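You operate a simulated robot arm through the tools that you are given. There is no shell and no other tool. Be economical: measure what you need, move in short steps, check, and stop when the job is done.

Carry out the task below with a simulated robot arm. There is one attempt and no reset: what you move stays moved.

JOB
Turn the rod end for end and dress the burr off it.
Fine: free it, lay it burr end to the drum, clamp it, run the dresser slide up, one turn of its hand wheel, slide back. It stays clamped.
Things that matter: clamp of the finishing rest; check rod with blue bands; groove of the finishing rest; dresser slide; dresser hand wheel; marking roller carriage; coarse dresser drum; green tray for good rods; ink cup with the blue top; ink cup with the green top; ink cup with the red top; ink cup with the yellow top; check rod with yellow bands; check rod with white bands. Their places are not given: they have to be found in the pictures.

Only the result counts: the job must be done as asked and must still hold three seconds after the hand-in. Knocking over, shifting, dropping, spilling or breaking anything else fails it.

ROBOT AND FRAMES
A 6-joint arm with a two-finger parallel gripper, fixed in place. Base frame: the origin is at the foot of the arm, x ahead of it, y to its left, z up. Units: mm, rad, N and s.
Its first joint turns from -1.152 to 1.152 rad. Payload 2.9 kg.
Tool frame: the origin (TCP) lies between the finger pads and is the grasp point; the fingertips stand 30 mm ahead of it; z points along the fingers, y is the line along which they close. The gripper opens to 110 mm. The fingers are 20 mm wide and 10 mm thick; the gripper's body (48 by 112 mm) begins 55 mm behind the TCP.
Orientation is that of the tool frame in the base frame, as [roll, pitch, yaw] about the fixed x, y, z axes, in that order (R = Rz(yaw) Ry(pitch) Rx(roll)). With the fingers straight down and closing along the base's y, the tool's x points along the base's -x, its y along +y and its z along -z.

CONTROLS
- The arm moves only by the tool move_arm. Its argument "motion" is a list of rows, each an object of numbers (a shift or turn left out is 0, a gripper value left out holds the last): "dx", "dy", "dz": the shift along the tool's x, y, z in mm; "wx", "wy", "wz": the turn, a rotation vector about the tool's x, y, z in rad; "grip": the opening, from 0 (shut) to 1 (fully open). In form: [{"dx": .., "dy": .., "dz": .., "wx": .., "wy": .., "wz": .., "grip": ..}, ...]. A call has 1 to 8 rows; each row shifts and turns the commanded pose from where the row before left it, along the tool's axes as they then stand. Each row takes 0.2 s and may step no farther than 50 mm and 0.15 rad from the row before; otherwise, or with a gripper value out of range, the whole call is refused. Where a pose cannot be reached the arm comes as near as it can. A force on the tool above 90 N (or 10 N above the force at the start of the call, whichever is more), or a blocked arm, ends the call early, and 0.2 s more pass. The fingers move at their own pace (about 108 mm/s each) and stop on an object; they squeeze with about 30 N. The grip force told is the motor's: it shows also when the fingers shut on nothing. Time passes only in rows, and 0.2 s behind the last, so rows that do not move let the fingers close. It gives the time, the measured TCP pose, the force on the tool (base axes), the opening and the grip force at its end, in the units of the frame above (readings bear some noise).
- Cameras (640 x 400 px; columns grow to the right, rows downward): "scene" is fixed at [73.6, 429.8, 1417.7]; the picture's right is [-0.78, -0.63, 0.00], its down [-0.22, 0.28, -0.93] and it looks along [0.59, -0.73, -0.35] (base axes); focal length 253 px, centre (320, 200). "wrist" rides on the gripper at [-36, 0, -57] in the tool frame; the picture's right is [0.00, -1.00, 0.00], its down [0.97, 0.00, -0.24] and it looks along [0.24, 0.00, 0.97] (tool axes); focal length 218 px, centre (320, 200).
- capture(camera): a new picture of that camera. It takes no simulated time.
- pixel_to_xyz(camera, pixels): for up to 12 pixels [column, row] of the newest picture of that camera ("zoom" is the newest enlarged one), the place [x, y, z] in the base frame of the surface seen there, good to about 3 mm, but the place of the scene camera against the robot may be out by one fixed shift of up to 18 mm in any direction. It takes no simulated time.
- close_up(camera, box): a new picture of the part [left, top, right, bottom] of that camera's present view, enlarged. It takes no simulated time.
- finish_job(): hands the job in; it is judged then, once.

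Keep the steps short. Do not move on a guess: measure, check each grasp and each placing, and mend mistakes. In all there are 80 turns and 46 pictures (those below and enlarged ones count). Leave the gripper open and the arm clear of the work at the hand-in unless told otherwise, and finish with a single line.

The tools are called after "Request:" as a command line: name --argument value ..., lists and objects as JSON in quotes. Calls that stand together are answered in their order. move_arm: Moves the arm, as the interface text tells. Its arguments: {"type":"object","properties":{"motion":{"type":"array"}},"required":["motion"]} The other tools are called the same way: capture (camera) takes a picture; pixel_to_xyz (camera, pixels) gives the place of the surface under pixels of a picture; close_up (camera, box) takes an enlarged picture of a part of a camera's view; finish_job () hands the job in.

At the start:

```text
t: 0.0
eef_pos: [389.2, 80.9, 1264.1]
ee_rot: [-3.141, 0.0, -3.141]
contact_force: [-0.2, 0.7, -0.4]
width: 110.1
finger_force: 0.2
```

scene: 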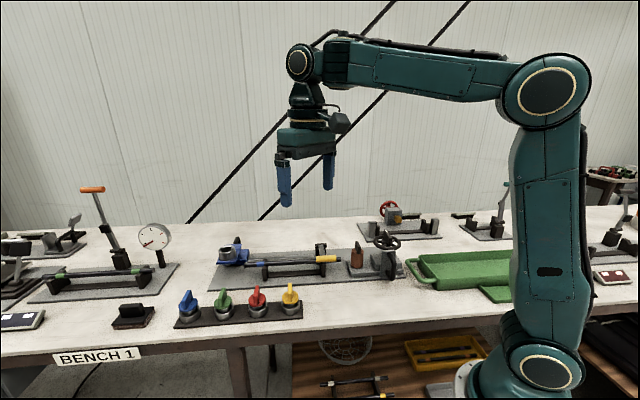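
wrist: 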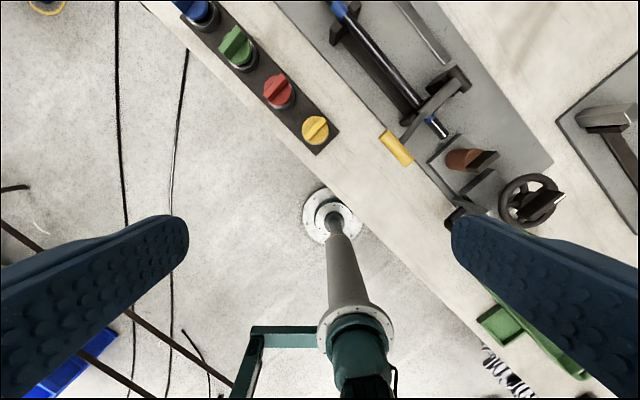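

I see the finishing rest around (310,262) in the scene picture. First I'll enlarge it.

Request:
close_up --camera "scene" --box '[200, 220, 420, 330]'

Request:
close_up --camera "wrist" --box '[300, 0, 600, 240]'

Request:
close_up --camera "scene" --box '[0, 170, 220, 340]'

```text
2.91 times, centred on (310, 275) of scene
```

zoom: 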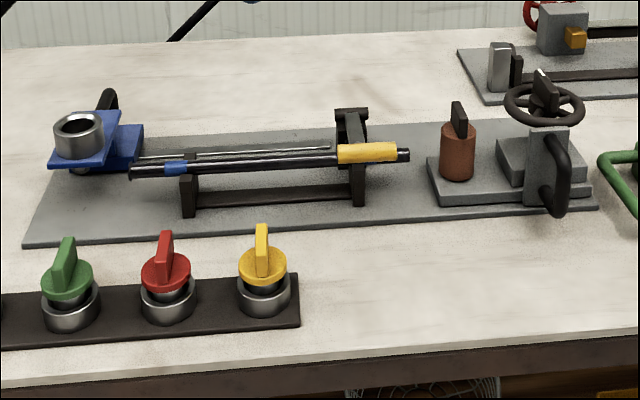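

```text
1.67 times, centred on (450, 120) of wrist
```

zoom: 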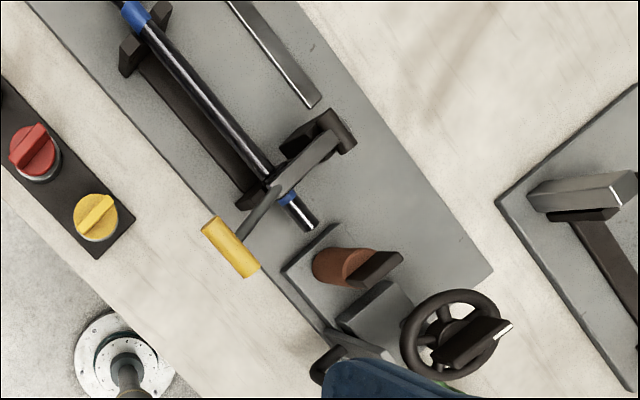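

```text
2.35 times, centred on (110, 255) of scene
```

zoom: 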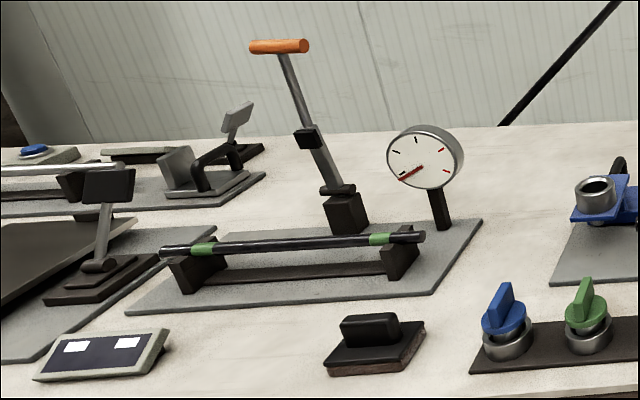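

Next I'll measure the main parts in the wrist picture, plus some points in the scene picture for comparison.

Request:
pixel_to_xyz --camera "wrist" --pixels '[[339, 7], [380, 58], [443, 135], [385, 137], [408, 162], [459, 159], [483, 161], [531, 203], [561, 197], [490, 175], [460, 85], [540, 160]]'

Request:
pixel_to_xyz --camera "scene" --pixels '[[248, 261], [260, 258], [300, 263], [338, 258], [326, 258], [357, 262], [358, 247], [385, 241], [390, 234], [230, 249], [290, 289], [391, 268]]'

```text
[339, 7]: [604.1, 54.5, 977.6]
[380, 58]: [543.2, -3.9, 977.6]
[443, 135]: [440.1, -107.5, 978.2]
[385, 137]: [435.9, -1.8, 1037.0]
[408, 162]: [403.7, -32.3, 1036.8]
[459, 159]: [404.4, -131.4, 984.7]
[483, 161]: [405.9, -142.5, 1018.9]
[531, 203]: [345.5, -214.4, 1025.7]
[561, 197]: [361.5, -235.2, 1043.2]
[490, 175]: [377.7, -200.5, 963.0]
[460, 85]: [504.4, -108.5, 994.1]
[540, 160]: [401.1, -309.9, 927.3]
```

```text
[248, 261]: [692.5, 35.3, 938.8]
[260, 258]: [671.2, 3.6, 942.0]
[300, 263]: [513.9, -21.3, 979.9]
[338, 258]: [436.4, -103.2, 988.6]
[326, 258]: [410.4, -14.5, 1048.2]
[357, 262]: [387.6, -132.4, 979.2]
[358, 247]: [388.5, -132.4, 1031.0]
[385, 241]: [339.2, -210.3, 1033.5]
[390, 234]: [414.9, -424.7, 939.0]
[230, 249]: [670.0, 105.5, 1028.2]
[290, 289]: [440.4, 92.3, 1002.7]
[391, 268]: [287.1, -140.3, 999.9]
```

The bench surface reads z≈927, and both cameras agree on that, not 320. The frame in the text looks offset, so I'll measure the arm's foot and bench before moving.

Request:
pixel_to_xyz --camera "wrist" --pixels '[[330, 190], [305, 215], [320, 325], [390, 320], [440, 240], [370, 190], [600, 60], [250, 200], [315, 130], [278, 90]]'

Request:
pixel_to_xyz --camera "scene" --pixels '[[545, 370], [480, 375], [545, 90], [545, 270], [150, 310], [330, 300]]'

```text
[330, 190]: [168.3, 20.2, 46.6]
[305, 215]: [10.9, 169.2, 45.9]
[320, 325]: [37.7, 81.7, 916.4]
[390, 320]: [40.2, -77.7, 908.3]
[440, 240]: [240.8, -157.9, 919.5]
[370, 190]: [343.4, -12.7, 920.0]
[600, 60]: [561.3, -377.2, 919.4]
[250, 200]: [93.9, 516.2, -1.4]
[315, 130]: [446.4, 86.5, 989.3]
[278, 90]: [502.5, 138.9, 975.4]
```

```text
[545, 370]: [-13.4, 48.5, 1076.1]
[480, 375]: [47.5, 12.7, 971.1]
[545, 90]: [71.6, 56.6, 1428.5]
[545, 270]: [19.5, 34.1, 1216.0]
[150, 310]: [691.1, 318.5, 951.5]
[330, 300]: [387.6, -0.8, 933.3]
```

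The arm's foot is at about z=910 and the bench at about z=920, so the pixel readings hold and the text's "320" is just offset. The rod runs along (-0.71,-0.70) toward the drum. I'll move up over the rod and turn so tool x points along it, to get a better view.

Request:
move_arm --motion '[{"dx": -40, "dy": -20, "wz": -0.1309}, {"dx": -34, "dy": -25, "wz": -0.1309}, {"dx": -25, "dy": -20, "wz": -0.1309}, {"wz": -0.1309}, {"wz": -0.1309}, {"wz": -0.1309}]'

Request:
capture --camera "wrist"

```text
t: 1.4
eef_pos: [495.2, 27.3, 1265.0]
ee_rot: [-3.141, 0.0, -2.352]
contact_force: [0.4, -0.4, -0.3]
width: 110.2
finger_force: 0.2
```

```text
40 pictures are left
```

wrist: 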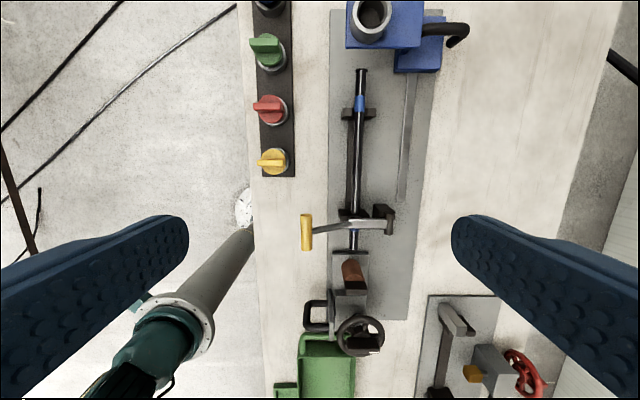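

This view lines up with the rod. I'll enlarge the station and both rod ends.

Request:
close_up --camera "wrist" --box '[290, 50, 450, 150]'

Request:
close_up --camera "wrist" --box '[280, 195, 440, 365]'

Request:
pixel_to_xyz --camera "wrist" --pixels '[[361, 71], [360, 85], [356, 150], [354, 190], [352, 248], [306, 232], [345, 226], [388, 215], [353, 275], [361, 335], [371, 352], [314, 315]]'

```text
4.00 times, centred on (370, 100) of wrist
```

zoom: 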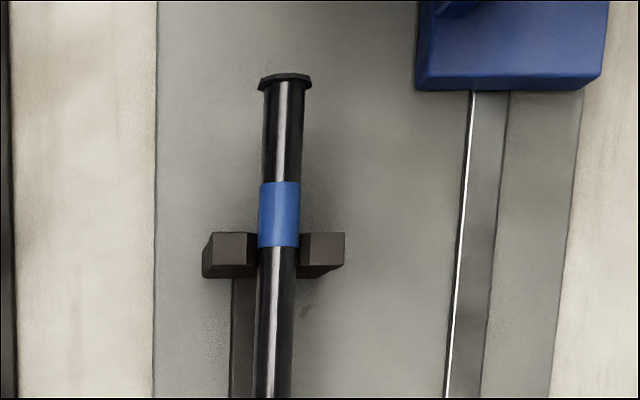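

```text
2.35 times, centred on (360, 280) of wrist
```

zoom: 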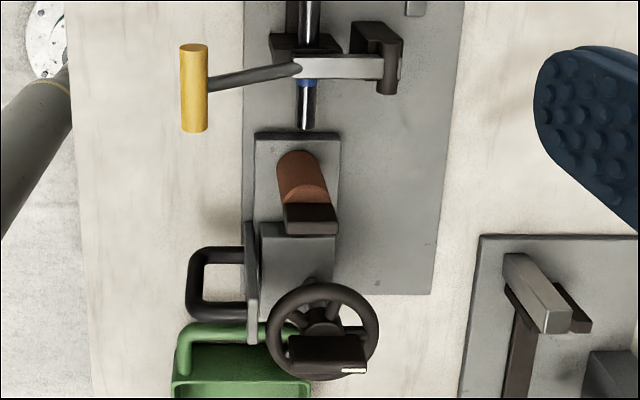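

```text
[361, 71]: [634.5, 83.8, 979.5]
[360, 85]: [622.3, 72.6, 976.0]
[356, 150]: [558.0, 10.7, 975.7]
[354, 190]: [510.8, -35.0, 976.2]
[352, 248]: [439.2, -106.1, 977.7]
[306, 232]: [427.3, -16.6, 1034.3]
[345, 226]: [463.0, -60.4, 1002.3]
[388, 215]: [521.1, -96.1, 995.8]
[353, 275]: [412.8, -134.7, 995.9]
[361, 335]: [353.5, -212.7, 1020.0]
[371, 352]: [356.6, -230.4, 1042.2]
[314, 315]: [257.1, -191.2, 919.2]
```

The flared burr is on the far end of the rod, around (634,84). The near end is about (439,-106), so the rod is about 277 mm long with its middle near (537,-11). The clamp lever is down over the rod. Its yellow handle lies parallel to the rod at about (423,-16,1034), and its hinge is on the far side. I'll go over the handle and turn so the fingers close along the rod direction, onto the handle's ends.

Request:
move_arm --motion '[{"dx": 40, "dy": 10}, {"dx": 41, "dy": 10}, {"wz": 0.131}, {"wz": 0.131}, {"wz": 0.131}, {"wz": 0.131}, {"wz": 0.131}, {"wz": 0.131}]'

Request:
move_arm --motion '[{"wz": 0.131}, {"wz": 0.131}, {"wz": 0.131}, {"wz": 0.131, "dz": 30}, {"wz": 0.131, "dz": 40}, {"wz": 0.131, "dz": 40}]'

Request:
capture --camera "wrist"

```text
t: 3.2
eef_pos: [423.4, -15.8, 1264.2]
ee_rot: [-3.141, 0.0, 3.139]
contact_force: [-0.3, 0.0, 0.5]
width: 110.1
finger_force: 0.0
```

```text
t: 4.6
eef_pos: [424.8, -12.9, 1155.2]
ee_rot: [-3.141, 0.002, 2.351]
contact_force: [0.1, -0.9, -0.7]
width: 110.1
finger_force: 0.0
```

```text
37 pictures are left
```

wrist: 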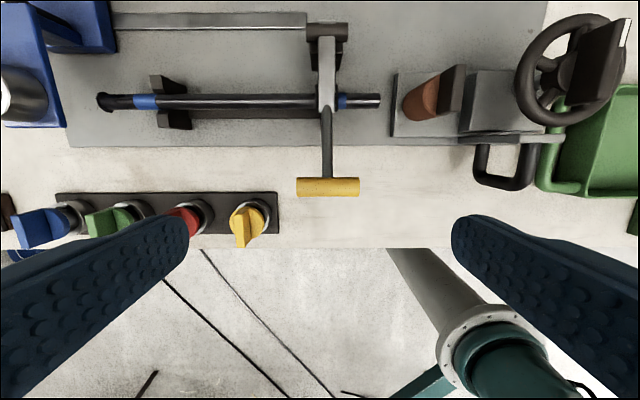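

This view is clear: handle at (328,187), hinge at (328,32), rod from (98,101) to (380,100). I'll measure all of these and enlarge the dresser.

Request:
pixel_to_xyz --camera "wrist" --pixels '[[299, 186], [357, 187], [328, 186], [327, 34], [327, 60], [327, 100], [101, 101], [376, 101], [144, 102], [344, 100], [220, 100], [171, 85]]'

Request:
pixel_to_xyz --camera "wrist" --pixels '[[425, 95], [452, 90], [400, 130], [490, 100], [498, 182], [528, 165], [483, 160], [540, 140], [570, 70], [605, 60], [525, 50], [325, 150]]'

Request:
close_up --camera "wrist" --box '[380, 0, 640, 200]'

Request:
close_up --camera "wrist" --box '[240, 0, 440, 200]'

Request:
close_up --camera "scene" --box '[310, 215, 430, 290]'

```text
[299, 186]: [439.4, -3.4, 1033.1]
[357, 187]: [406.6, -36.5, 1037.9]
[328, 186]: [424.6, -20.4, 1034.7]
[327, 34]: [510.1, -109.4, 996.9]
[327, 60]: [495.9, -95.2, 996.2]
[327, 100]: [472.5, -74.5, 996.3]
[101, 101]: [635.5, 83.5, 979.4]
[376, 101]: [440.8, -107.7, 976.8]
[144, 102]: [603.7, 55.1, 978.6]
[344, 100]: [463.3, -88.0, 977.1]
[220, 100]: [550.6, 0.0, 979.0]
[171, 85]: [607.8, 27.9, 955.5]
```

```text
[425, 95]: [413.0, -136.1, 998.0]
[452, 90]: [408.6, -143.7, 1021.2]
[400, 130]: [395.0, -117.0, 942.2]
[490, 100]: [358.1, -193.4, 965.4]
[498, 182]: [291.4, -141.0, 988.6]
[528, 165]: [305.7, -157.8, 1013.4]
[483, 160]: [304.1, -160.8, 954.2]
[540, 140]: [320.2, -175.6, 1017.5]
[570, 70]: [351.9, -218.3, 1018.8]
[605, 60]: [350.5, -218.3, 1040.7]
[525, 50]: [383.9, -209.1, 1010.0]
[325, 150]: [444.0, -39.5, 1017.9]
```

```text
2.00 times, centred on (510, 100) of wrist
```

zoom: 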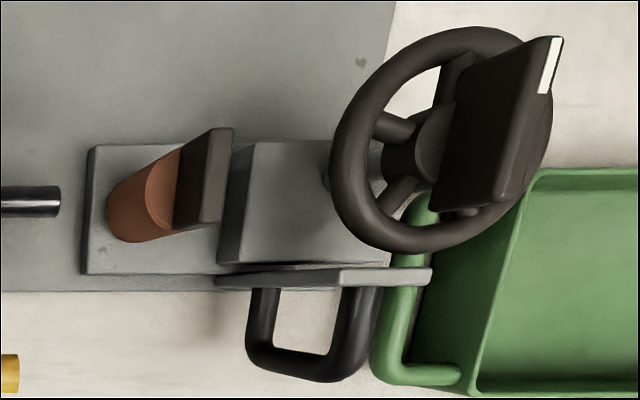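

```text
2.00 times, centred on (340, 100) of wrist
```

zoom: 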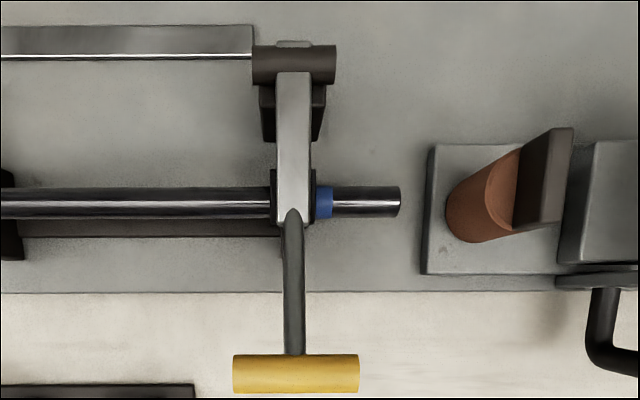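

```text
5.33 times, centred on (370, 252) of scene
```

zoom: 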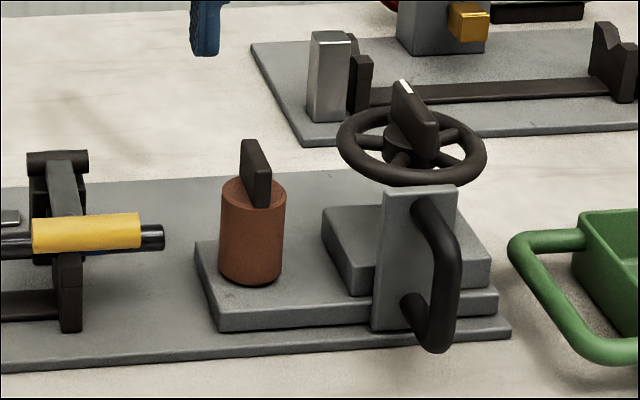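

The handle centre is about (423,-20), with its axis at z≈1026, and the hinge is about (510,-109,988), a lever radius of about 130 mm. I'll narrow the fingers, centre over the handle and go down so the fingers straddle its ends.

Request:
move_arm --motion '[{"dx": -4, "dy": -6.5, "grip": 0.68}, {"dz": 40}, {"dz": 40}, {"dz": 25}]'

Request:
capture --camera "wrist"

```text
t: 5.6
eef_pos: [421.2, -22.7, 1050.4]
ee_rot: [3.141, 0.0, 2.355]
contact_force: [1.0, 0.2, 0.1]
width: 75.4
finger_force: 0.5
```

```text
33 pictures are left
```

wrist: 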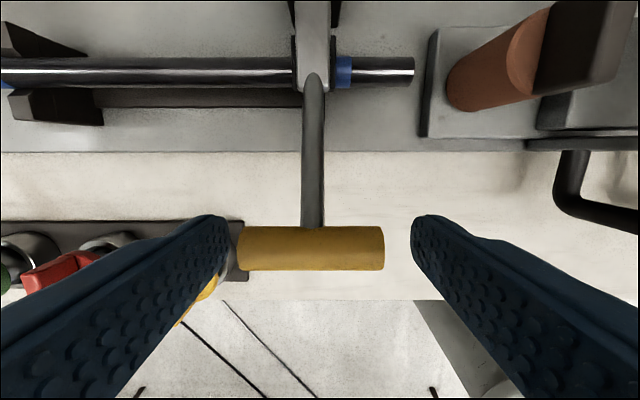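

The handle's centre is at column 311 and the finger gap's at 320, so I'll shift about 3.5 mm, lower to the handle's axis and close.

Request:
move_arm --motion '[{"dx": 3, "dy": 3.5, "dz": 10}, {"dz": 13}, {"grip": 0.2}, {"grip": 0.2}, {"grip": 0.2}]'

Request:
capture --camera "wrist"

```text
t: 6.8
eef_pos: [421.7, -20.0, 1027.5]
ee_rot: [-3.14, 0.001, 2.354]
contact_force: [-5.9, -1.5, 9.8]
width: 68.2
finger_force: 45.3
```

```text
32 pictures are left
```

wrist: 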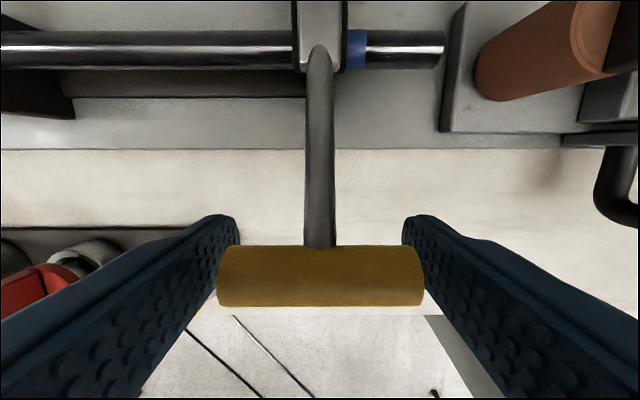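

The handle is gripped (45 N). I'll lift it along its arc about the hinge, starting with two small steps to check that it follows.

Request:
move_arm --motion '[{"dx": -3.5, "dz": -10.5}, {"dx": -5, "dz": -10.6}, {"dx": -12, "dz": -19.2}]'

Request:
capture --camera "wrist"

```text
t: 7.6
eef_pos: [436.4, -32.5, 1068.2]
ee_rot: [-3.139, -0.003, 2.355]
contact_force: [-19.8, 6.0, -0.1]
width: 68.0
finger_force: 45.1
```

```text
31 pictures are left
```

wrist: 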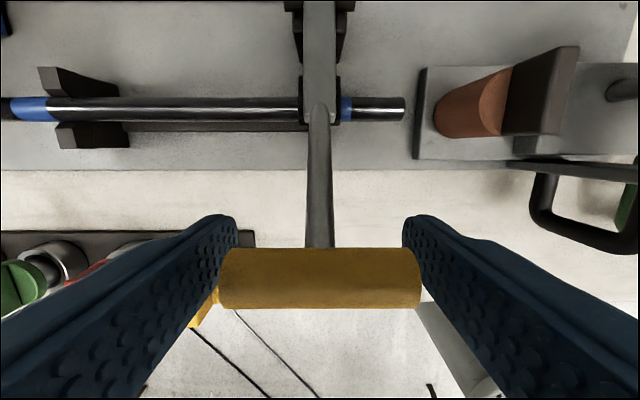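

The lever follows. There's a slight outward push of about 18 N, so I'll continue the arc with slightly less inward travel.

Request:
move_arm --motion '[{"dx": -11, "dz": -17}, {"dx": -17, "dz": -14.5}, {"dx": -20, "dz": -11}]'

```text
t: 8.4
eef_pos: [469.4, -66.0, 1110.4]
ee_rot: [-3.141, -0.002, 2.354]
contact_force: [-18.5, 3.1, 5.9]
width: 67.9
finger_force: 44.4
```

Refitting the arc from these poses gives R≈136 and a hinge about 5 mm farther out. I'll continue up to and past vertical.

Request:
move_arm --motion '[{"dx": -17, "dz": -8.5}, {"dx": -22, "dz": -6.3}, {"dx": -23, "dz": -2.3}]'

Request:
capture --camera "scene"

```text
t: 9.2
eef_pos: [514.6, -111.1, 1125.7]
ee_rot: [-3.141, -0.002, 2.353]
contact_force: [-14.9, -1.6, 3.4]
width: 68.0
finger_force: 45.0
```

```text
30 pictures are left
```

scene: 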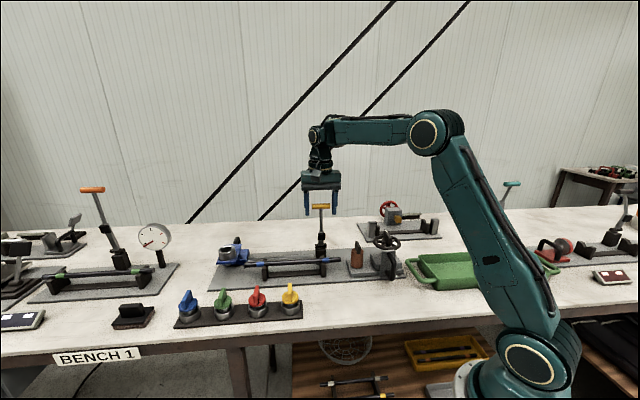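

The lever is upright. The neighbouring open lever leans past vertical, so I'll take this one about 20° farther.

Request:
move_arm --motion '[{"dx": -18, "dz": 1}, {"dx": -18, "dz": 3.5}, {"dx": -10, "dz": 3}]'

```text
t: 10.0
eef_pos: [542.9, -138.4, 1121.6]
ee_rot: [-3.133, -0.015, 2.36]
contact_force: [-49.0, 30.6, 14.6]
width: 68.4
finger_force: 44.8
```

A 58 N push back shows the lever is at its stop, about 16–18° past vertical. I'll ease back and open the fingers gently.

Request:
move_arm --motion '[{"dx": 5, "dz": -0.5}, {"grip": 0.85}, {"grip": 0.85}, {"dz": -40}]'

Request:
capture --camera "wrist"

```text
t: 11.0
eef_pos: [542.9, -141.9, 1160.2]
ee_rot: [3.139, 0.0, 2.353]
contact_force: [0.2, 0.4, 0.9]
width: 93.5
finger_force: 0.0
```

```text
29 pictures are left
```

wrist: 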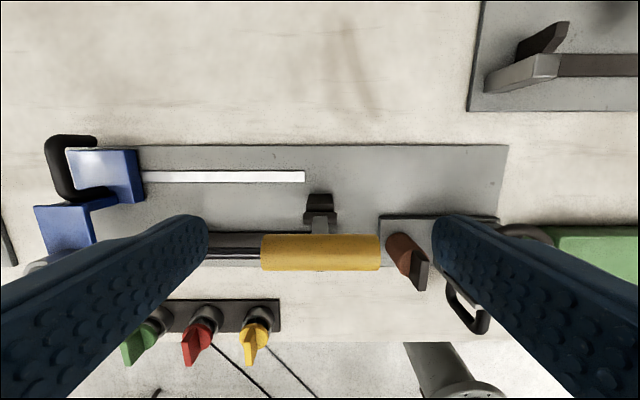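

The lever stays open. Next I'll rise, go over the rod's middle (537,-11), and turn the tool 90° so the fingers close across the rod. I'm turning to the side that leaves room for the half turn back.

Request:
move_arm --motion '[{"dz": -50}, {"dx": 32, "dy": 29}, {"dx": 32, "dy": 29}, {"dx": 33, "dy": 29, "grip": 0.5}, {"wz": 0.131}, {"wz": 0.131}, {"wz": 0.131}, {"wz": 0.131}]'

Request:
move_arm --motion '[{"wz": 0.131}, {"wz": 0.131}, {"wz": 0.131}, {"wz": 0.131}, {"wz": 0.131}, {"wz": 0.131}, {"wz": 0.131}, {"wz": 0.131}]'

Request:
capture --camera "wrist"

```text
t: 12.8
eef_pos: [536.0, -10.1, 1208.9]
ee_rot: [3.141, 0.0, 1.827]
contact_force: [0.0, 0.6, -0.1]
width: 54.9
finger_force: 0.0
```

```text
t: 14.6
eef_pos: [536.0, -9.8, 1210.1]
ee_rot: [-3.142, 0.001, 0.777]
contact_force: [0.1, -0.4, 0.4]
width: 55.0
finger_force: 0.0
```

```text
28 pictures are left
```

wrist: 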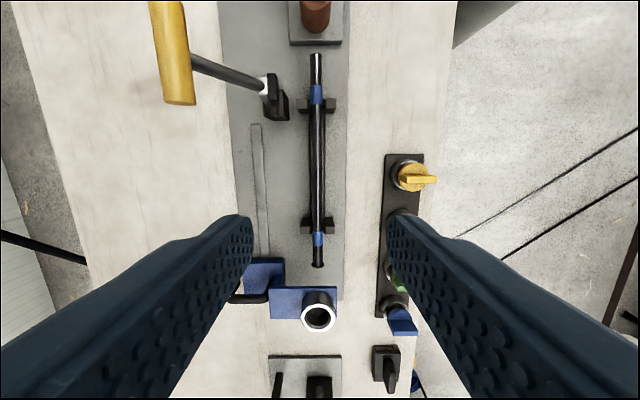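

The half-turn side is reachable. I'll measure the rod ends, bands and supports from here.

Request:
pixel_to_xyz --camera "wrist" --pixels '[[316, 56], [316, 95], [317, 160], [317, 238], [317, 265], [303, 106], [331, 106], [305, 226], [331, 226], [318, 15], [326, 160], [257, 180]]'

Request:
close_up --camera "wrist" --box '[240, 30, 400, 150]'

Request:
close_up --camera "wrist" --box '[240, 180, 400, 300]'

```text
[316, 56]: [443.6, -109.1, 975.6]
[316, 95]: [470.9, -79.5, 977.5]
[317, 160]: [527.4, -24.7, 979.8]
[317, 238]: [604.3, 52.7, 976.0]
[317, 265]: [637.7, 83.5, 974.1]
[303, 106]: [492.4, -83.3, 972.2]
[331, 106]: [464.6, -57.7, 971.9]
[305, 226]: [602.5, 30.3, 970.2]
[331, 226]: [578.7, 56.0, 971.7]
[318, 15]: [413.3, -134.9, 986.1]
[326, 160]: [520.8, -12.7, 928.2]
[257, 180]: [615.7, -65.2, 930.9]
```

```text
3.33 times, centred on (320, 90) of wrist
```

zoom: 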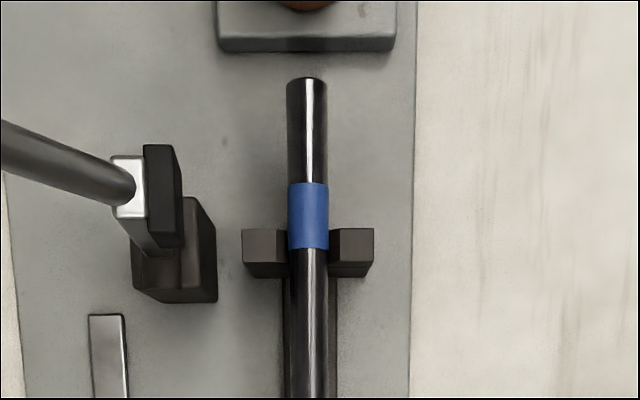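

```text
3.33 times, centred on (320, 240) of wrist
```

zoom: 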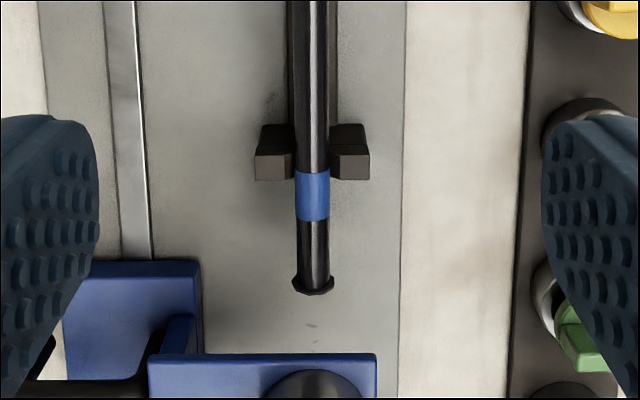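

The rod's middle is about (538,-13) and its axis at z≈971. The supports are at (478,-70) and (591,43). I'll shift 3.7 mm sideways and descend partway.

Request:
move_arm --motion '[{"dx": -0.8, "dy": 3.7}, {"dz": 45}, {"dz": 45}, {"dz": 45}, {"dz": 45}]'

Request:
capture --camera "wrist"

```text
t: 15.8
eef_pos: [539.6, -13.4, 1029.4]
ee_rot: [-3.141, -0.004, 0.781]
contact_force: [-0.1, 1.3, -0.1]
width: 55.0
finger_force: 0.0
```

```text
25 pictures are left
```

wrist: 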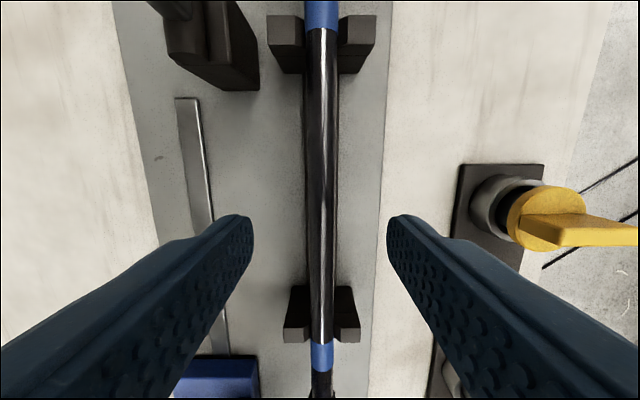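

The rod is centred between the fingers at column 321. I'll descend to z≈980 and close.

Request:
move_arm --motion '[{"dz": 25}, {"dz": 24}, {"grip": 0.02}, {"grip": 0.02}, {"grip": 0.02}]'

```text
t: 17.0
eef_pos: [538.3, -13.4, 982.3]
ee_rot: [3.141, -0.001, 0.784]
contact_force: [-1.6, 1.1, 0.0]
width: 14.1
finger_force: 30.1
```

Gripped at 14.1 mm. I'll lift 210 mm, so the rod clears the raised lever when it swings, then look.

Request:
move_arm --motion '[{"dz": -15}, {"dz": -25}, {"dz": -40}, {"dz": -40}, {"dz": -45}, {"dz": -45}]'

Request:
capture --camera "wrist"

```text
t: 18.4
eef_pos: [538.6, -12.9, 1192.3]
ee_rot: [-3.139, 0.0, 0.782]
contact_force: [0.9, -0.5, -0.7]
width: 13.8
finger_force: 30.1
```

```text
24 pictures are left
```

wrist: 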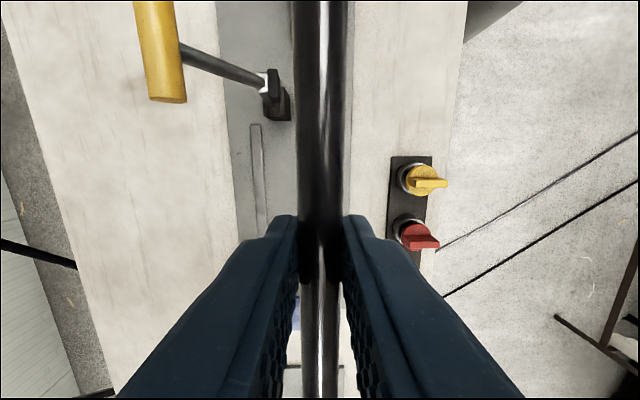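

The rod is held firmly. I'll turn it half a turn back in three calls.

Request:
move_arm --motion '[{"wz": -0.1309}, {"wz": -0.1309}, {"wz": -0.1309}, {"wz": -0.1309}, {"wz": -0.1309}, {"wz": -0.1309}, {"wz": -0.1309}, {"wz": -0.1309}]'

Request:
move_arm --motion '[{"wz": -0.1309}, {"wz": -0.1309}, {"wz": -0.1309}, {"wz": -0.1309}, {"wz": -0.1309}, {"wz": -0.1309}, {"wz": -0.1309}, {"wz": -0.1309}]'

Request:
move_arm --motion '[{"wz": -0.1309}, {"wz": -0.1309}, {"wz": -0.1309}, {"wz": -0.1309}, {"wz": -0.1309}, {"wz": -0.1309}, {"wz": -0.1309}, {"wz": -0.1309}]'

Request:
capture --camera "wrist"

Request:
capture --camera "scene"

```text
t: 20.2
eef_pos: [538.7, -12.9, 1190.0]
ee_rot: [3.14, -0.001, 1.831]
contact_force: [0.0, 0.2, -1.5]
width: 14.2
finger_force: 29.5
```

```text
t: 22.0
eef_pos: [537.9, -13.5, 1190.9]
ee_rot: [3.14, 0.0, 2.876]
contact_force: [0.2, -0.6, -0.4]
width: 14.0
finger_force: 29.9
```

```text
t: 23.8
eef_pos: [539.1, -13.4, 1190.3]
ee_rot: [3.141, -0.001, -2.357]
contact_force: [-0.6, -0.8, -0.5]
width: 14.1
finger_force: 30.5
```

```text
23 pictures are left
```

wrist: 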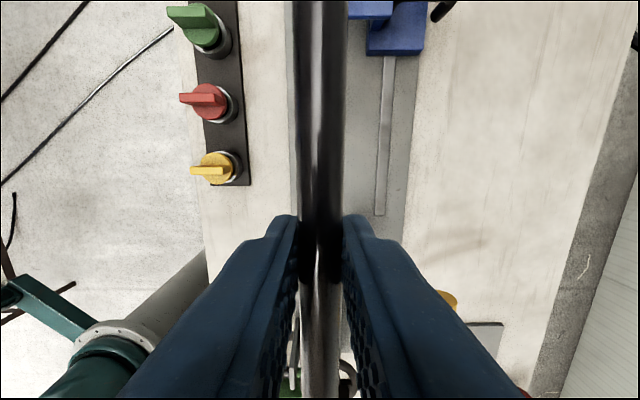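

```text
22 pictures are left
```

scene: 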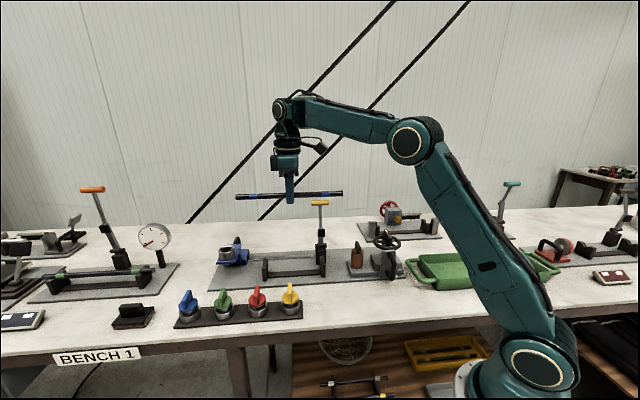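

The rod is turned and level, with the burr end now toward the drum. I'll lower it back the way it came up, more slowly at the end.

Request:
move_arm --motion '[{"dz": 45}, {"dz": 45}, {"dz": 40}, {"dz": 40}, {"dz": 20}]'

Request:
capture --camera "wrist"

Request:
close_up --camera "scene" --box '[220, 210, 420, 310]'

```text
t: 25.0
eef_pos: [539.1, -11.4, 1002.1]
ee_rot: [-3.141, 0.002, -2.36]
contact_force: [0.9, 0.0, -1.0]
width: 14.0
finger_force: 29.9
```

```text
21 pictures are left
```

wrist: 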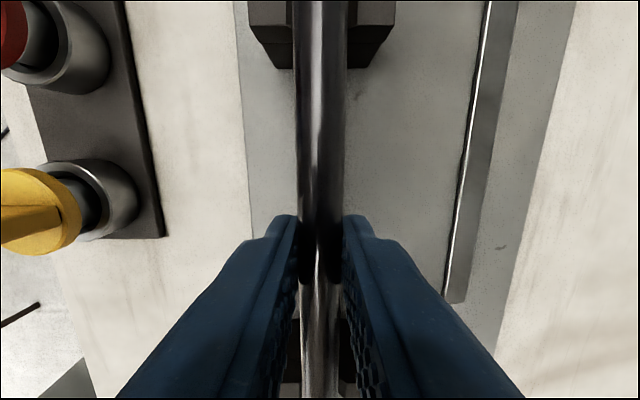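

```text
3.20 times, centred on (320, 260) of scene
```

zoom: 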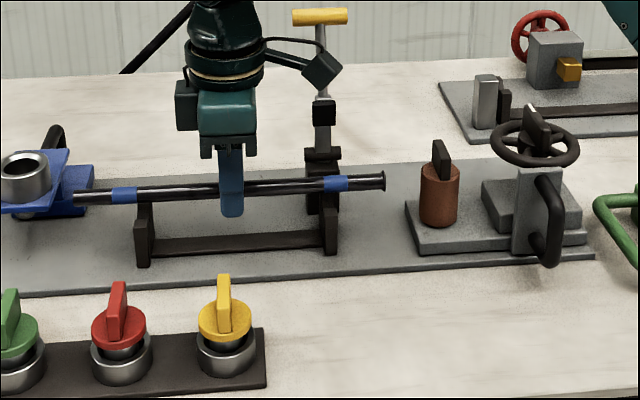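

The rod sits over both supports, and the burr collar faces the drum. I'll lower the last 20 mm.

Request:
move_arm --motion '[{"dz": 8}, {"dz": 8}, {"dz": 3}]'

```text
t: 25.8
eef_pos: [538.3, -13.0, 982.4]
ee_rot: [3.141, 0.003, -2.359]
contact_force: [0.3, -0.3, 2.3]
width: 14.1
finger_force: 29.5
```

It's back at pick-up height with slight contact. I'll release, rise a little and check how it's seated.

Request:
move_arm --motion '[{"dz": 0.8}, {"grip": 0.4}, {"grip": 0.4}, {"dz": -40}, {"dz": -45}, {"dz": -45}, {"dz": -45}, {"dz": -45}]'

Request:
capture --camera "wrist"

```text
t: 27.6
eef_pos: [538.1, -12.0, 1199.7]
ee_rot: [3.141, 0.0, -2.363]
contact_force: [-0.1, 0.7, -0.3]
width: 44.0
finger_force: 0.1
```

```text
19 pictures are left
```

wrist: 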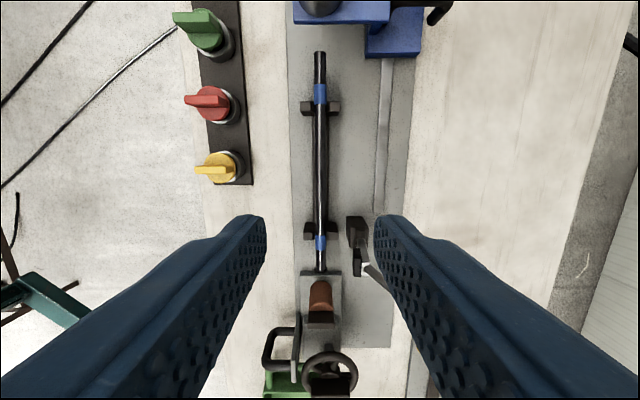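

Request:
pixel_to_xyz --camera "wrist" --pixels '[[319, 55], [320, 94], [320, 170], [320, 243], [320, 268], [307, 108], [334, 108], [308, 229], [333, 229], [320, 300]]'

Request:
close_up --camera "wrist" --box '[250, 210, 410, 310]'

```text
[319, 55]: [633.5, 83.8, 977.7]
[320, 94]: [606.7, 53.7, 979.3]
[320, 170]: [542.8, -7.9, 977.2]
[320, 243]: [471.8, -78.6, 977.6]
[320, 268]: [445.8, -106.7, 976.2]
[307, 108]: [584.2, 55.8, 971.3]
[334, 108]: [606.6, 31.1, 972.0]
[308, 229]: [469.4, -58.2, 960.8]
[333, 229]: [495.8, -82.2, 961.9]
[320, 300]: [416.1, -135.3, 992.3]
```

```text
4.00 times, centred on (330, 260) of wrist
```

zoom: 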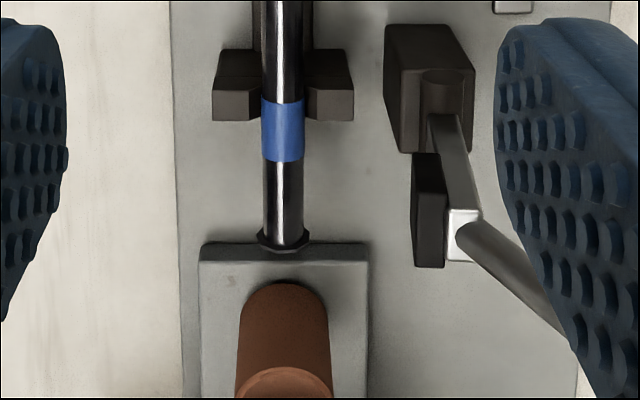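

The rod is seated level (z≈977 along its length), with the burr end at about (443,-109) beside the drum. Next I'll go back to the clamp handle: turn 90°, move above it and look.

Request:
move_arm --motion '[{"wz": 0.131, "grip": 0.85}, {"wz": 0.131}, {"wz": 0.131}, {"wz": 0.131}, {"wz": 0.131}, {"wz": 0.131}, {"wz": 0.131}, {"wz": 0.131}]'

Request:
move_arm --motion '[{"wz": 0.131}, {"wz": 0.131}, {"wz": 0.131}, {"wz": 0.131}, {"dx": -27, "dy": -29}, {"dx": -27, "dy": -29}, {"dx": -28, "dy": -30}]'

Request:
capture --camera "wrist"

```text
t: 29.4
eef_pos: [538.5, -12.9, 1200.9]
ee_rot: [-3.142, 0.0, 2.871]
contact_force: [-0.4, -0.8, 0.8]
width: 93.7
finger_force: 0.0
```

```text
t: 31.0
eef_pos: [533.1, -131.6, 1202.6]
ee_rot: [-3.141, 0.0, 2.35]
contact_force: [-0.3, -0.4, -0.5]
width: 93.6
finger_force: 0.1
```

```text
17 pictures are left
```

wrist: 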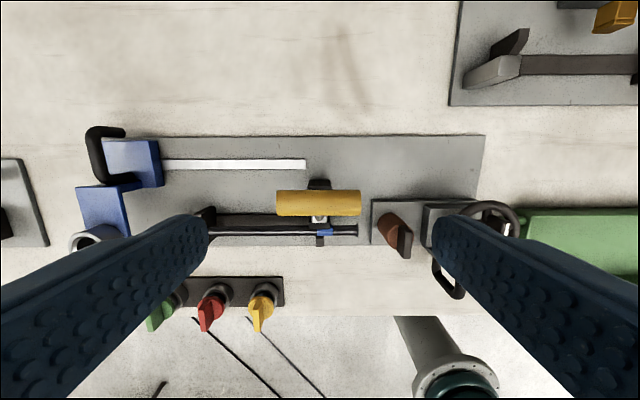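

Request:
pixel_to_xyz --camera "wrist" --pixels '[[319, 203], [281, 203], [357, 203], [319, 195], [319, 210]]'

```text
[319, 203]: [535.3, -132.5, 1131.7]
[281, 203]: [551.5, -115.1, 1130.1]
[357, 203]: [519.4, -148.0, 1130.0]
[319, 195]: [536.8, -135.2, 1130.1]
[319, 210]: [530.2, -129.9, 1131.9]
```

The handle's top is at (535,-132,1131), so its axis is at z≈1122, almost directly below me. I'll descend and grip its ends.

Request:
move_arm --motion '[{"dx": -1.5, "dz": 30}, {"dz": 30}, {"dz": 20}, {"grip": 0.2}, {"grip": 0.2}, {"grip": 0.2}]'

```text
t: 32.4
eef_pos: [535.4, -131.8, 1121.4]
ee_rot: [3.14, 0.001, 2.352]
contact_force: [9.0, 5.1, -1.8]
width: 68.3
finger_force: 44.8
```

Gripped again. I'll swing the lever back down along the same arc.

Request:
move_arm --motion '[{"dx": 17.5, "dz": -3.6}, {"dx": 18.7, "dz": -0.3}, {"dx": 18.7, "dz": 2.3}, {"dx": 20.3, "dz": 5.5}, {"dx": 19.3, "dz": 8.7}]'

Request:
move_arm --motion '[{"dx": 17.7, "dz": 11.6}, {"dx": 15.6, "dz": 14.2}, {"dx": 13.3, "dz": 16.5}]'

```text
t: 33.6
eef_pos: [469.5, -65.9, 1109.0]
ee_rot: [3.138, 0.003, 2.349]
contact_force: [15.7, 1.8, 3.2]
width: 67.8
finger_force: 44.8
```

```text
t: 34.4
eef_pos: [436.1, -32.3, 1066.4]
ee_rot: [3.14, 0.0, 2.351]
contact_force: [4.2, 5.6, 12.4]
width: 68.5
finger_force: 44.9
```

It's tracking well. Last part down, to the earlier closed pose (421.7,-20,1027).

Request:
move_arm --motion '[{"dx": 11, "dz": 18.4}, {"dx": 7, "dz": 15}, {"dx": 1.5, "dz": 5.5}]'

```text
t: 35.2
eef_pos: [422.4, -19.1, 1027.4]
ee_rot: [3.141, 0.0, 2.351]
contact_force: [5.4, 7.8, 8.6]
width: 67.7
finger_force: 45.4
```

That's the original closed pose. I'll press 3 mm more to be sure it's home, then ease off, release and rise to look.

Request:
move_arm --motion '[{"dz": 3}, {"dz": -2}, {"grip": 0.85}, {"grip": 0.85}, {"dz": -40}, {"dz": -45}, {"dz": -45}]'

Request:
capture --camera "wrist"

```text
t: 36.8
eef_pos: [421.2, -19.9, 1156.5]
ee_rot: [-3.141, 0.0, 2.348]
contact_force: [0.8, -0.6, 0.4]
width: 93.5
finger_force: 0.0
```

```text
16 pictures are left
```

wrist: 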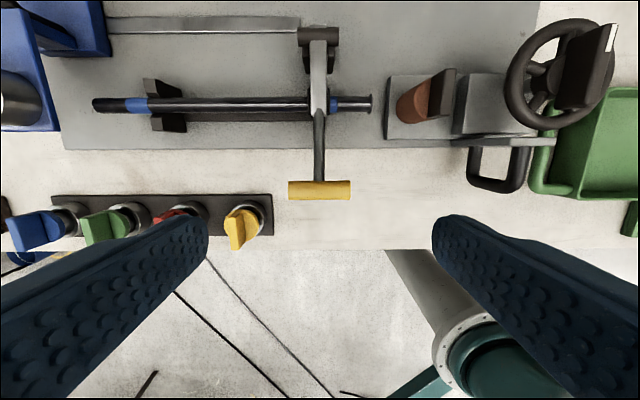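

Clamp closed over the rod, just as before. Next is the slide's pull handle, the black upright loop around (500,168). I'll measure it and the green tray's rail beside it.

Request:
close_up --camera "wrist" --box '[440, 100, 640, 225]'

Request:
pixel_to_xyz --camera "wrist" --pixels '[[473, 165], [485, 186], [500, 187], [512, 187], [518, 165], [518, 150], [545, 165], [540, 188], [560, 193], [590, 95], [500, 142], [370, 102]]'

```text
3.20 times, centred on (540, 162) of wrist
```

zoom: 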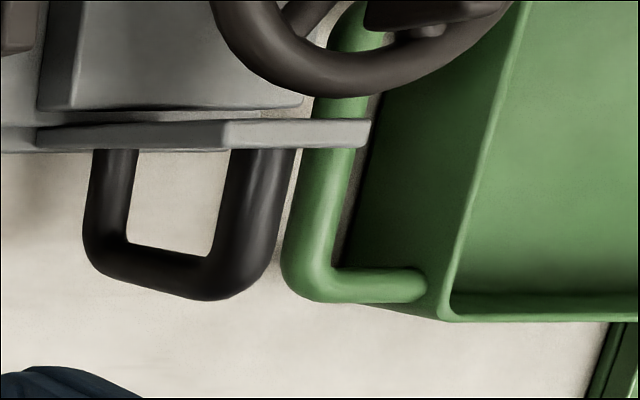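

```text
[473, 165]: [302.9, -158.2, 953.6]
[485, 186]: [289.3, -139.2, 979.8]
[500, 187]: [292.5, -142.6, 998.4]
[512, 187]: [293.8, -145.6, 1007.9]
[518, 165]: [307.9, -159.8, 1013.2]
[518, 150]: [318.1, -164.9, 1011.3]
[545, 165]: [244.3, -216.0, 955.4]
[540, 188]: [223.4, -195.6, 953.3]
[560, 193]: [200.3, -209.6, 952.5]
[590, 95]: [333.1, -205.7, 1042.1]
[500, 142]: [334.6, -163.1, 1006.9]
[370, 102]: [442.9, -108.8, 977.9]
```

The pull bar's axis is about (296,-147), with its top at z≈1013, and the tray rail is 86 mm away, so the fingers have room. I'll move above the bar with the fingers narrowed.

Request:
move_arm --motion '[{"dy": -45, "grip": 0.5}, {"dy": -45}, {"dy": -45}, {"dy": -42.6, "dx": -1.7}, {"dz": 45}, {"dz": 35}]'

Request:
capture --camera "wrist"

```text
t: 38.2
eef_pos: [297.4, -145.5, 1073.7]
ee_rot: [3.141, 0.0, 2.351]
contact_force: [0.4, -0.2, 0.5]
width: 55.0
finger_force: 0.1
```

```text
14 pictures are left
```

wrist: 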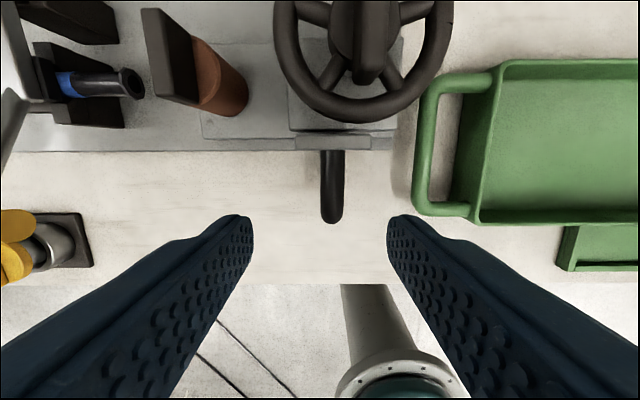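

The bar is at column 332, so I'll shift 6.5 mm, descend to z≈1000 and close.

Request:
move_arm --motion '[{"dy": -6.5, "dz": 20}, {"dz": 30}, {"dz": 22}, {"grip": 0.02}, {"grip": 0.02}, {"grip": 0.02}]'

```text
t: 39.6
eef_pos: [291.2, -150.0, 1003.0]
ee_rot: [-3.141, 0.0, 2.348]
contact_force: [-1.3, -0.4, -6.9]
width: 13.7
finger_force: 45.5
```

Gripped on the bar at 13.7 mm. I'll slide it toward the rod in small steps and watch the force.

Request:
move_arm --motion '[{"dy": 5}, {"dy": 5}]'

Request:
capture --camera "wrist"

```text
t: 40.2
eef_pos: [297.7, -143.4, 1003.3]
ee_rot: [-3.14, -0.003, 2.351]
contact_force: [-10.0, -5.0, -13.8]
width: 14.0
finger_force: 44.1
```

```text
13 pictures are left
```

wrist: 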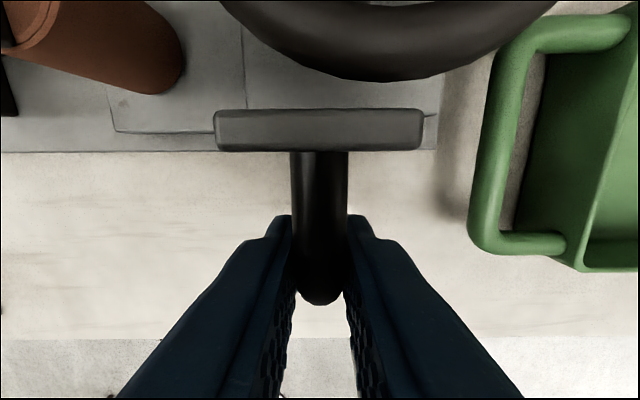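

It moves with about 11 N of resistance. Continuing.

Request:
move_arm --motion '[{"dy": 5}, {"dy": 5}, {"dy": 4}]'

Request:
close_up --camera "scene" --box '[300, 215, 420, 290]'

```text
t: 41.0
eef_pos: [308.2, -134.4, 1003.2]
ee_rot: [-3.14, -0.004, 2.351]
contact_force: [-8.0, -7.2, -32.0]
width: 13.7
finger_force: 44.7
```

```text
5.33 times, centred on (360, 252) of scene
```

zoom: 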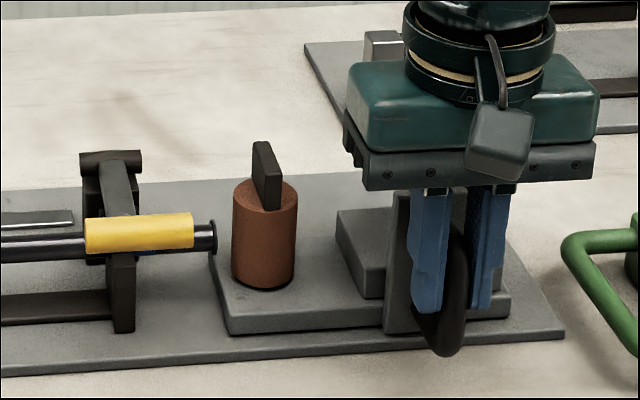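

The drum and slide have moved about 24 mm with me, and about 10 mm of gap to the burr remains. A downward force of 32 N is building up, so I'll relax 1.5 mm down while continuing in small steps.

Request:
move_arm --motion '[{"dy": 3, "dz": 1.5}, {"dy": 3}]'

```text
t: 41.6
eef_pos: [312.9, -128.7, 1004.1]
ee_rot: [3.14, -0.004, 2.351]
contact_force: [-16.2, 1.4, 1.5]
width: 13.8
finger_force: 45.3
```

Request:
move_arm --motion '[{"dy": 3}, {"dy": 3}]'

Request:
close_up --camera "scene" --box '[300, 215, 420, 290]'

```text
t: 42.2
eef_pos: [317.0, -124.6, 1003.8]
ee_rot: [3.141, -0.003, 2.35]
contact_force: [-26.9, 6.8, 20.6]
width: 13.9
finger_force: 45.3
```

```text
5.33 times, centred on (360, 252) of scene
```

zoom: 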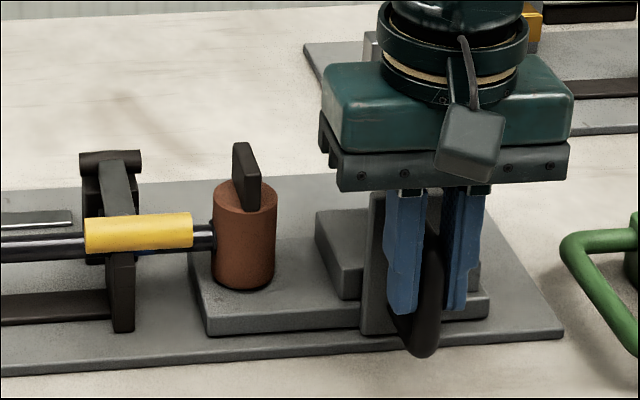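

The drum now appears to touch the burr. I'll feel for the stop with 2 mm more.

Request:
move_arm --motion '[{"dy": 2, "dx": -1}, {"dy": 2, "dx": -1}]'

```text
t: 42.8
eef_pos: [317.9, -125.3, 1002.6]
ee_rot: [-3.136, -0.009, 2.344]
contact_force: [-43.4, -12.1, 22.9]
width: 14.3
finger_force: 45.4
```

The slide is stopped: no more travel, and the force is up to about 40 N. So it's fully up. I'll ease back the overtravel, release and rise to see the wheel.

Request:
move_arm --motion '[{"dy": -3, "dx": 1}, {"grip": 0.5}, {"grip": 0.5}, {"dz": -35}, {"dz": -45}, {"dz": -45}, {"dz": -45}]'

Request:
capture --camera "wrist"

```text
t: 44.4
eef_pos: [319.2, -126.8, 1174.5]
ee_rot: [-3.141, 0.001, 2.351]
contact_force: [0.6, 0.2, 0.2]
width: 55.1
finger_force: 0.1
```

```text
10 pictures are left
```

wrist: 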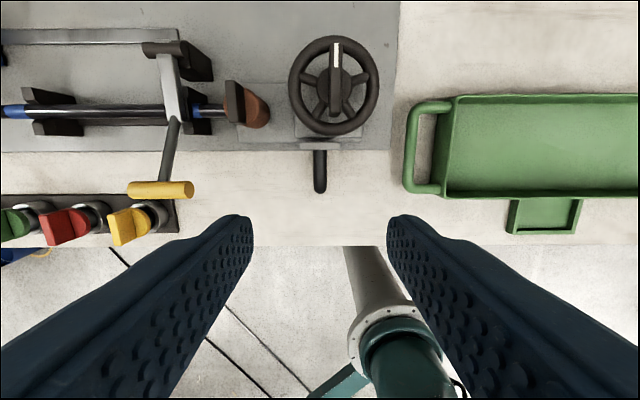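

The drum is against the rod, and the wheel's fin, with its white mark, points straight up the picture at (334,75). That means the fingers already close across it. I'll measure the fin and hub.

Request:
pixel_to_xyz --camera "wrist" --pixels '[[336, 50], [335, 75], [334, 105], [291, 85], [377, 85], [333, 38], [333, 132], [319, 152]]'

Request:
close_up --camera "wrist" --box '[220, 20, 420, 160]'

```text
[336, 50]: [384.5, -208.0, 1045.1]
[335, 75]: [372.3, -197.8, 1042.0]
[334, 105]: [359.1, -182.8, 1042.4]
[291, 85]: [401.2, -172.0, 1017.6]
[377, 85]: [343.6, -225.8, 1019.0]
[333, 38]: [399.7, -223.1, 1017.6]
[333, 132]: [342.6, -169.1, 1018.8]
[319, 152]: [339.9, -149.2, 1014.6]
```

```text
2.86 times, centred on (320, 90) of wrist
```

zoom: 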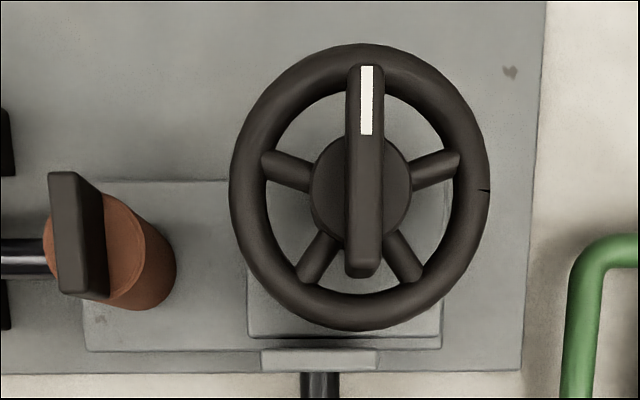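

The wheel's centre is about (372,-197.5), its fin top z≈1043 and its hub lower at about 1018. I'll go over it, stop with the fingertips at z≈1027 (above the rim), and close on the fin.

Request:
move_arm --motion '[{"dx": -44, "dy": -6}, {"dx": -43.2, "dy": -5.8}, {"dz": 40}, {"dz": 40}, {"dz": 37}, {"grip": 0.02}, {"grip": 0.02}, {"grip": 0.02}]'

Request:
capture --camera "wrist"

```text
t: 46.2
eef_pos: [370.7, -196.5, 1054.9]
ee_rot: [-3.14, 0.0, 2.344]
contact_force: [-12.1, -12.8, -6.3]
width: 9.9
finger_force: 45.0
```

```text
8 pictures are left
```

wrist: 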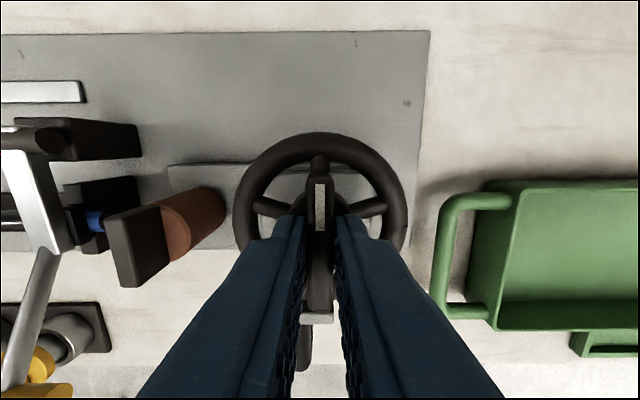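

Gripped on the fin at 9.9 mm, centred on the hub. I'll turn it clockwise (as seen from above) and check that it follows.

Request:
move_arm --motion '[{"wz": 0.06}, {"wz": 0.1428}, {"wz": 0.1428}, {"wz": 0.1428}, {"wz": 0.1428}, {"wz": 0.1428}, {"wz": 0.1428}, {"wz": 0.1428}]'

```text
t: 48.0
eef_pos: [371.9, -197.3, 1054.1]
ee_rot: [-3.141, 0.001, 1.284]
contact_force: [-12.5, -22.3, -13.1]
width: 9.8
finger_force: 44.7
```

The wheel follows. I'll finish this first quarter turn, then release and rise 25 mm clear.

Request:
move_arm --motion '[{"wz": 0.1278}, {"wz": 0.1278}, {"wz": 0.1278}, {"wz": 0.1278}, {"grip": 0.4}, {"grip": 0.4}, {"dz": -30}]'

Request:
capture --camera "wrist"

```text
t: 49.6
eef_pos: [371.7, -195.8, 1085.4]
ee_rot: [-3.141, 0.0, 0.78]
contact_force: [0.7, -0.5, -0.1]
width: 43.9
finger_force: 0.1
```

```text
7 pictures are left
```

wrist: 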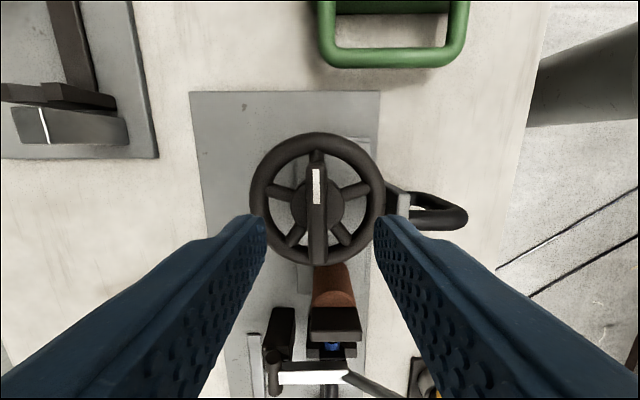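

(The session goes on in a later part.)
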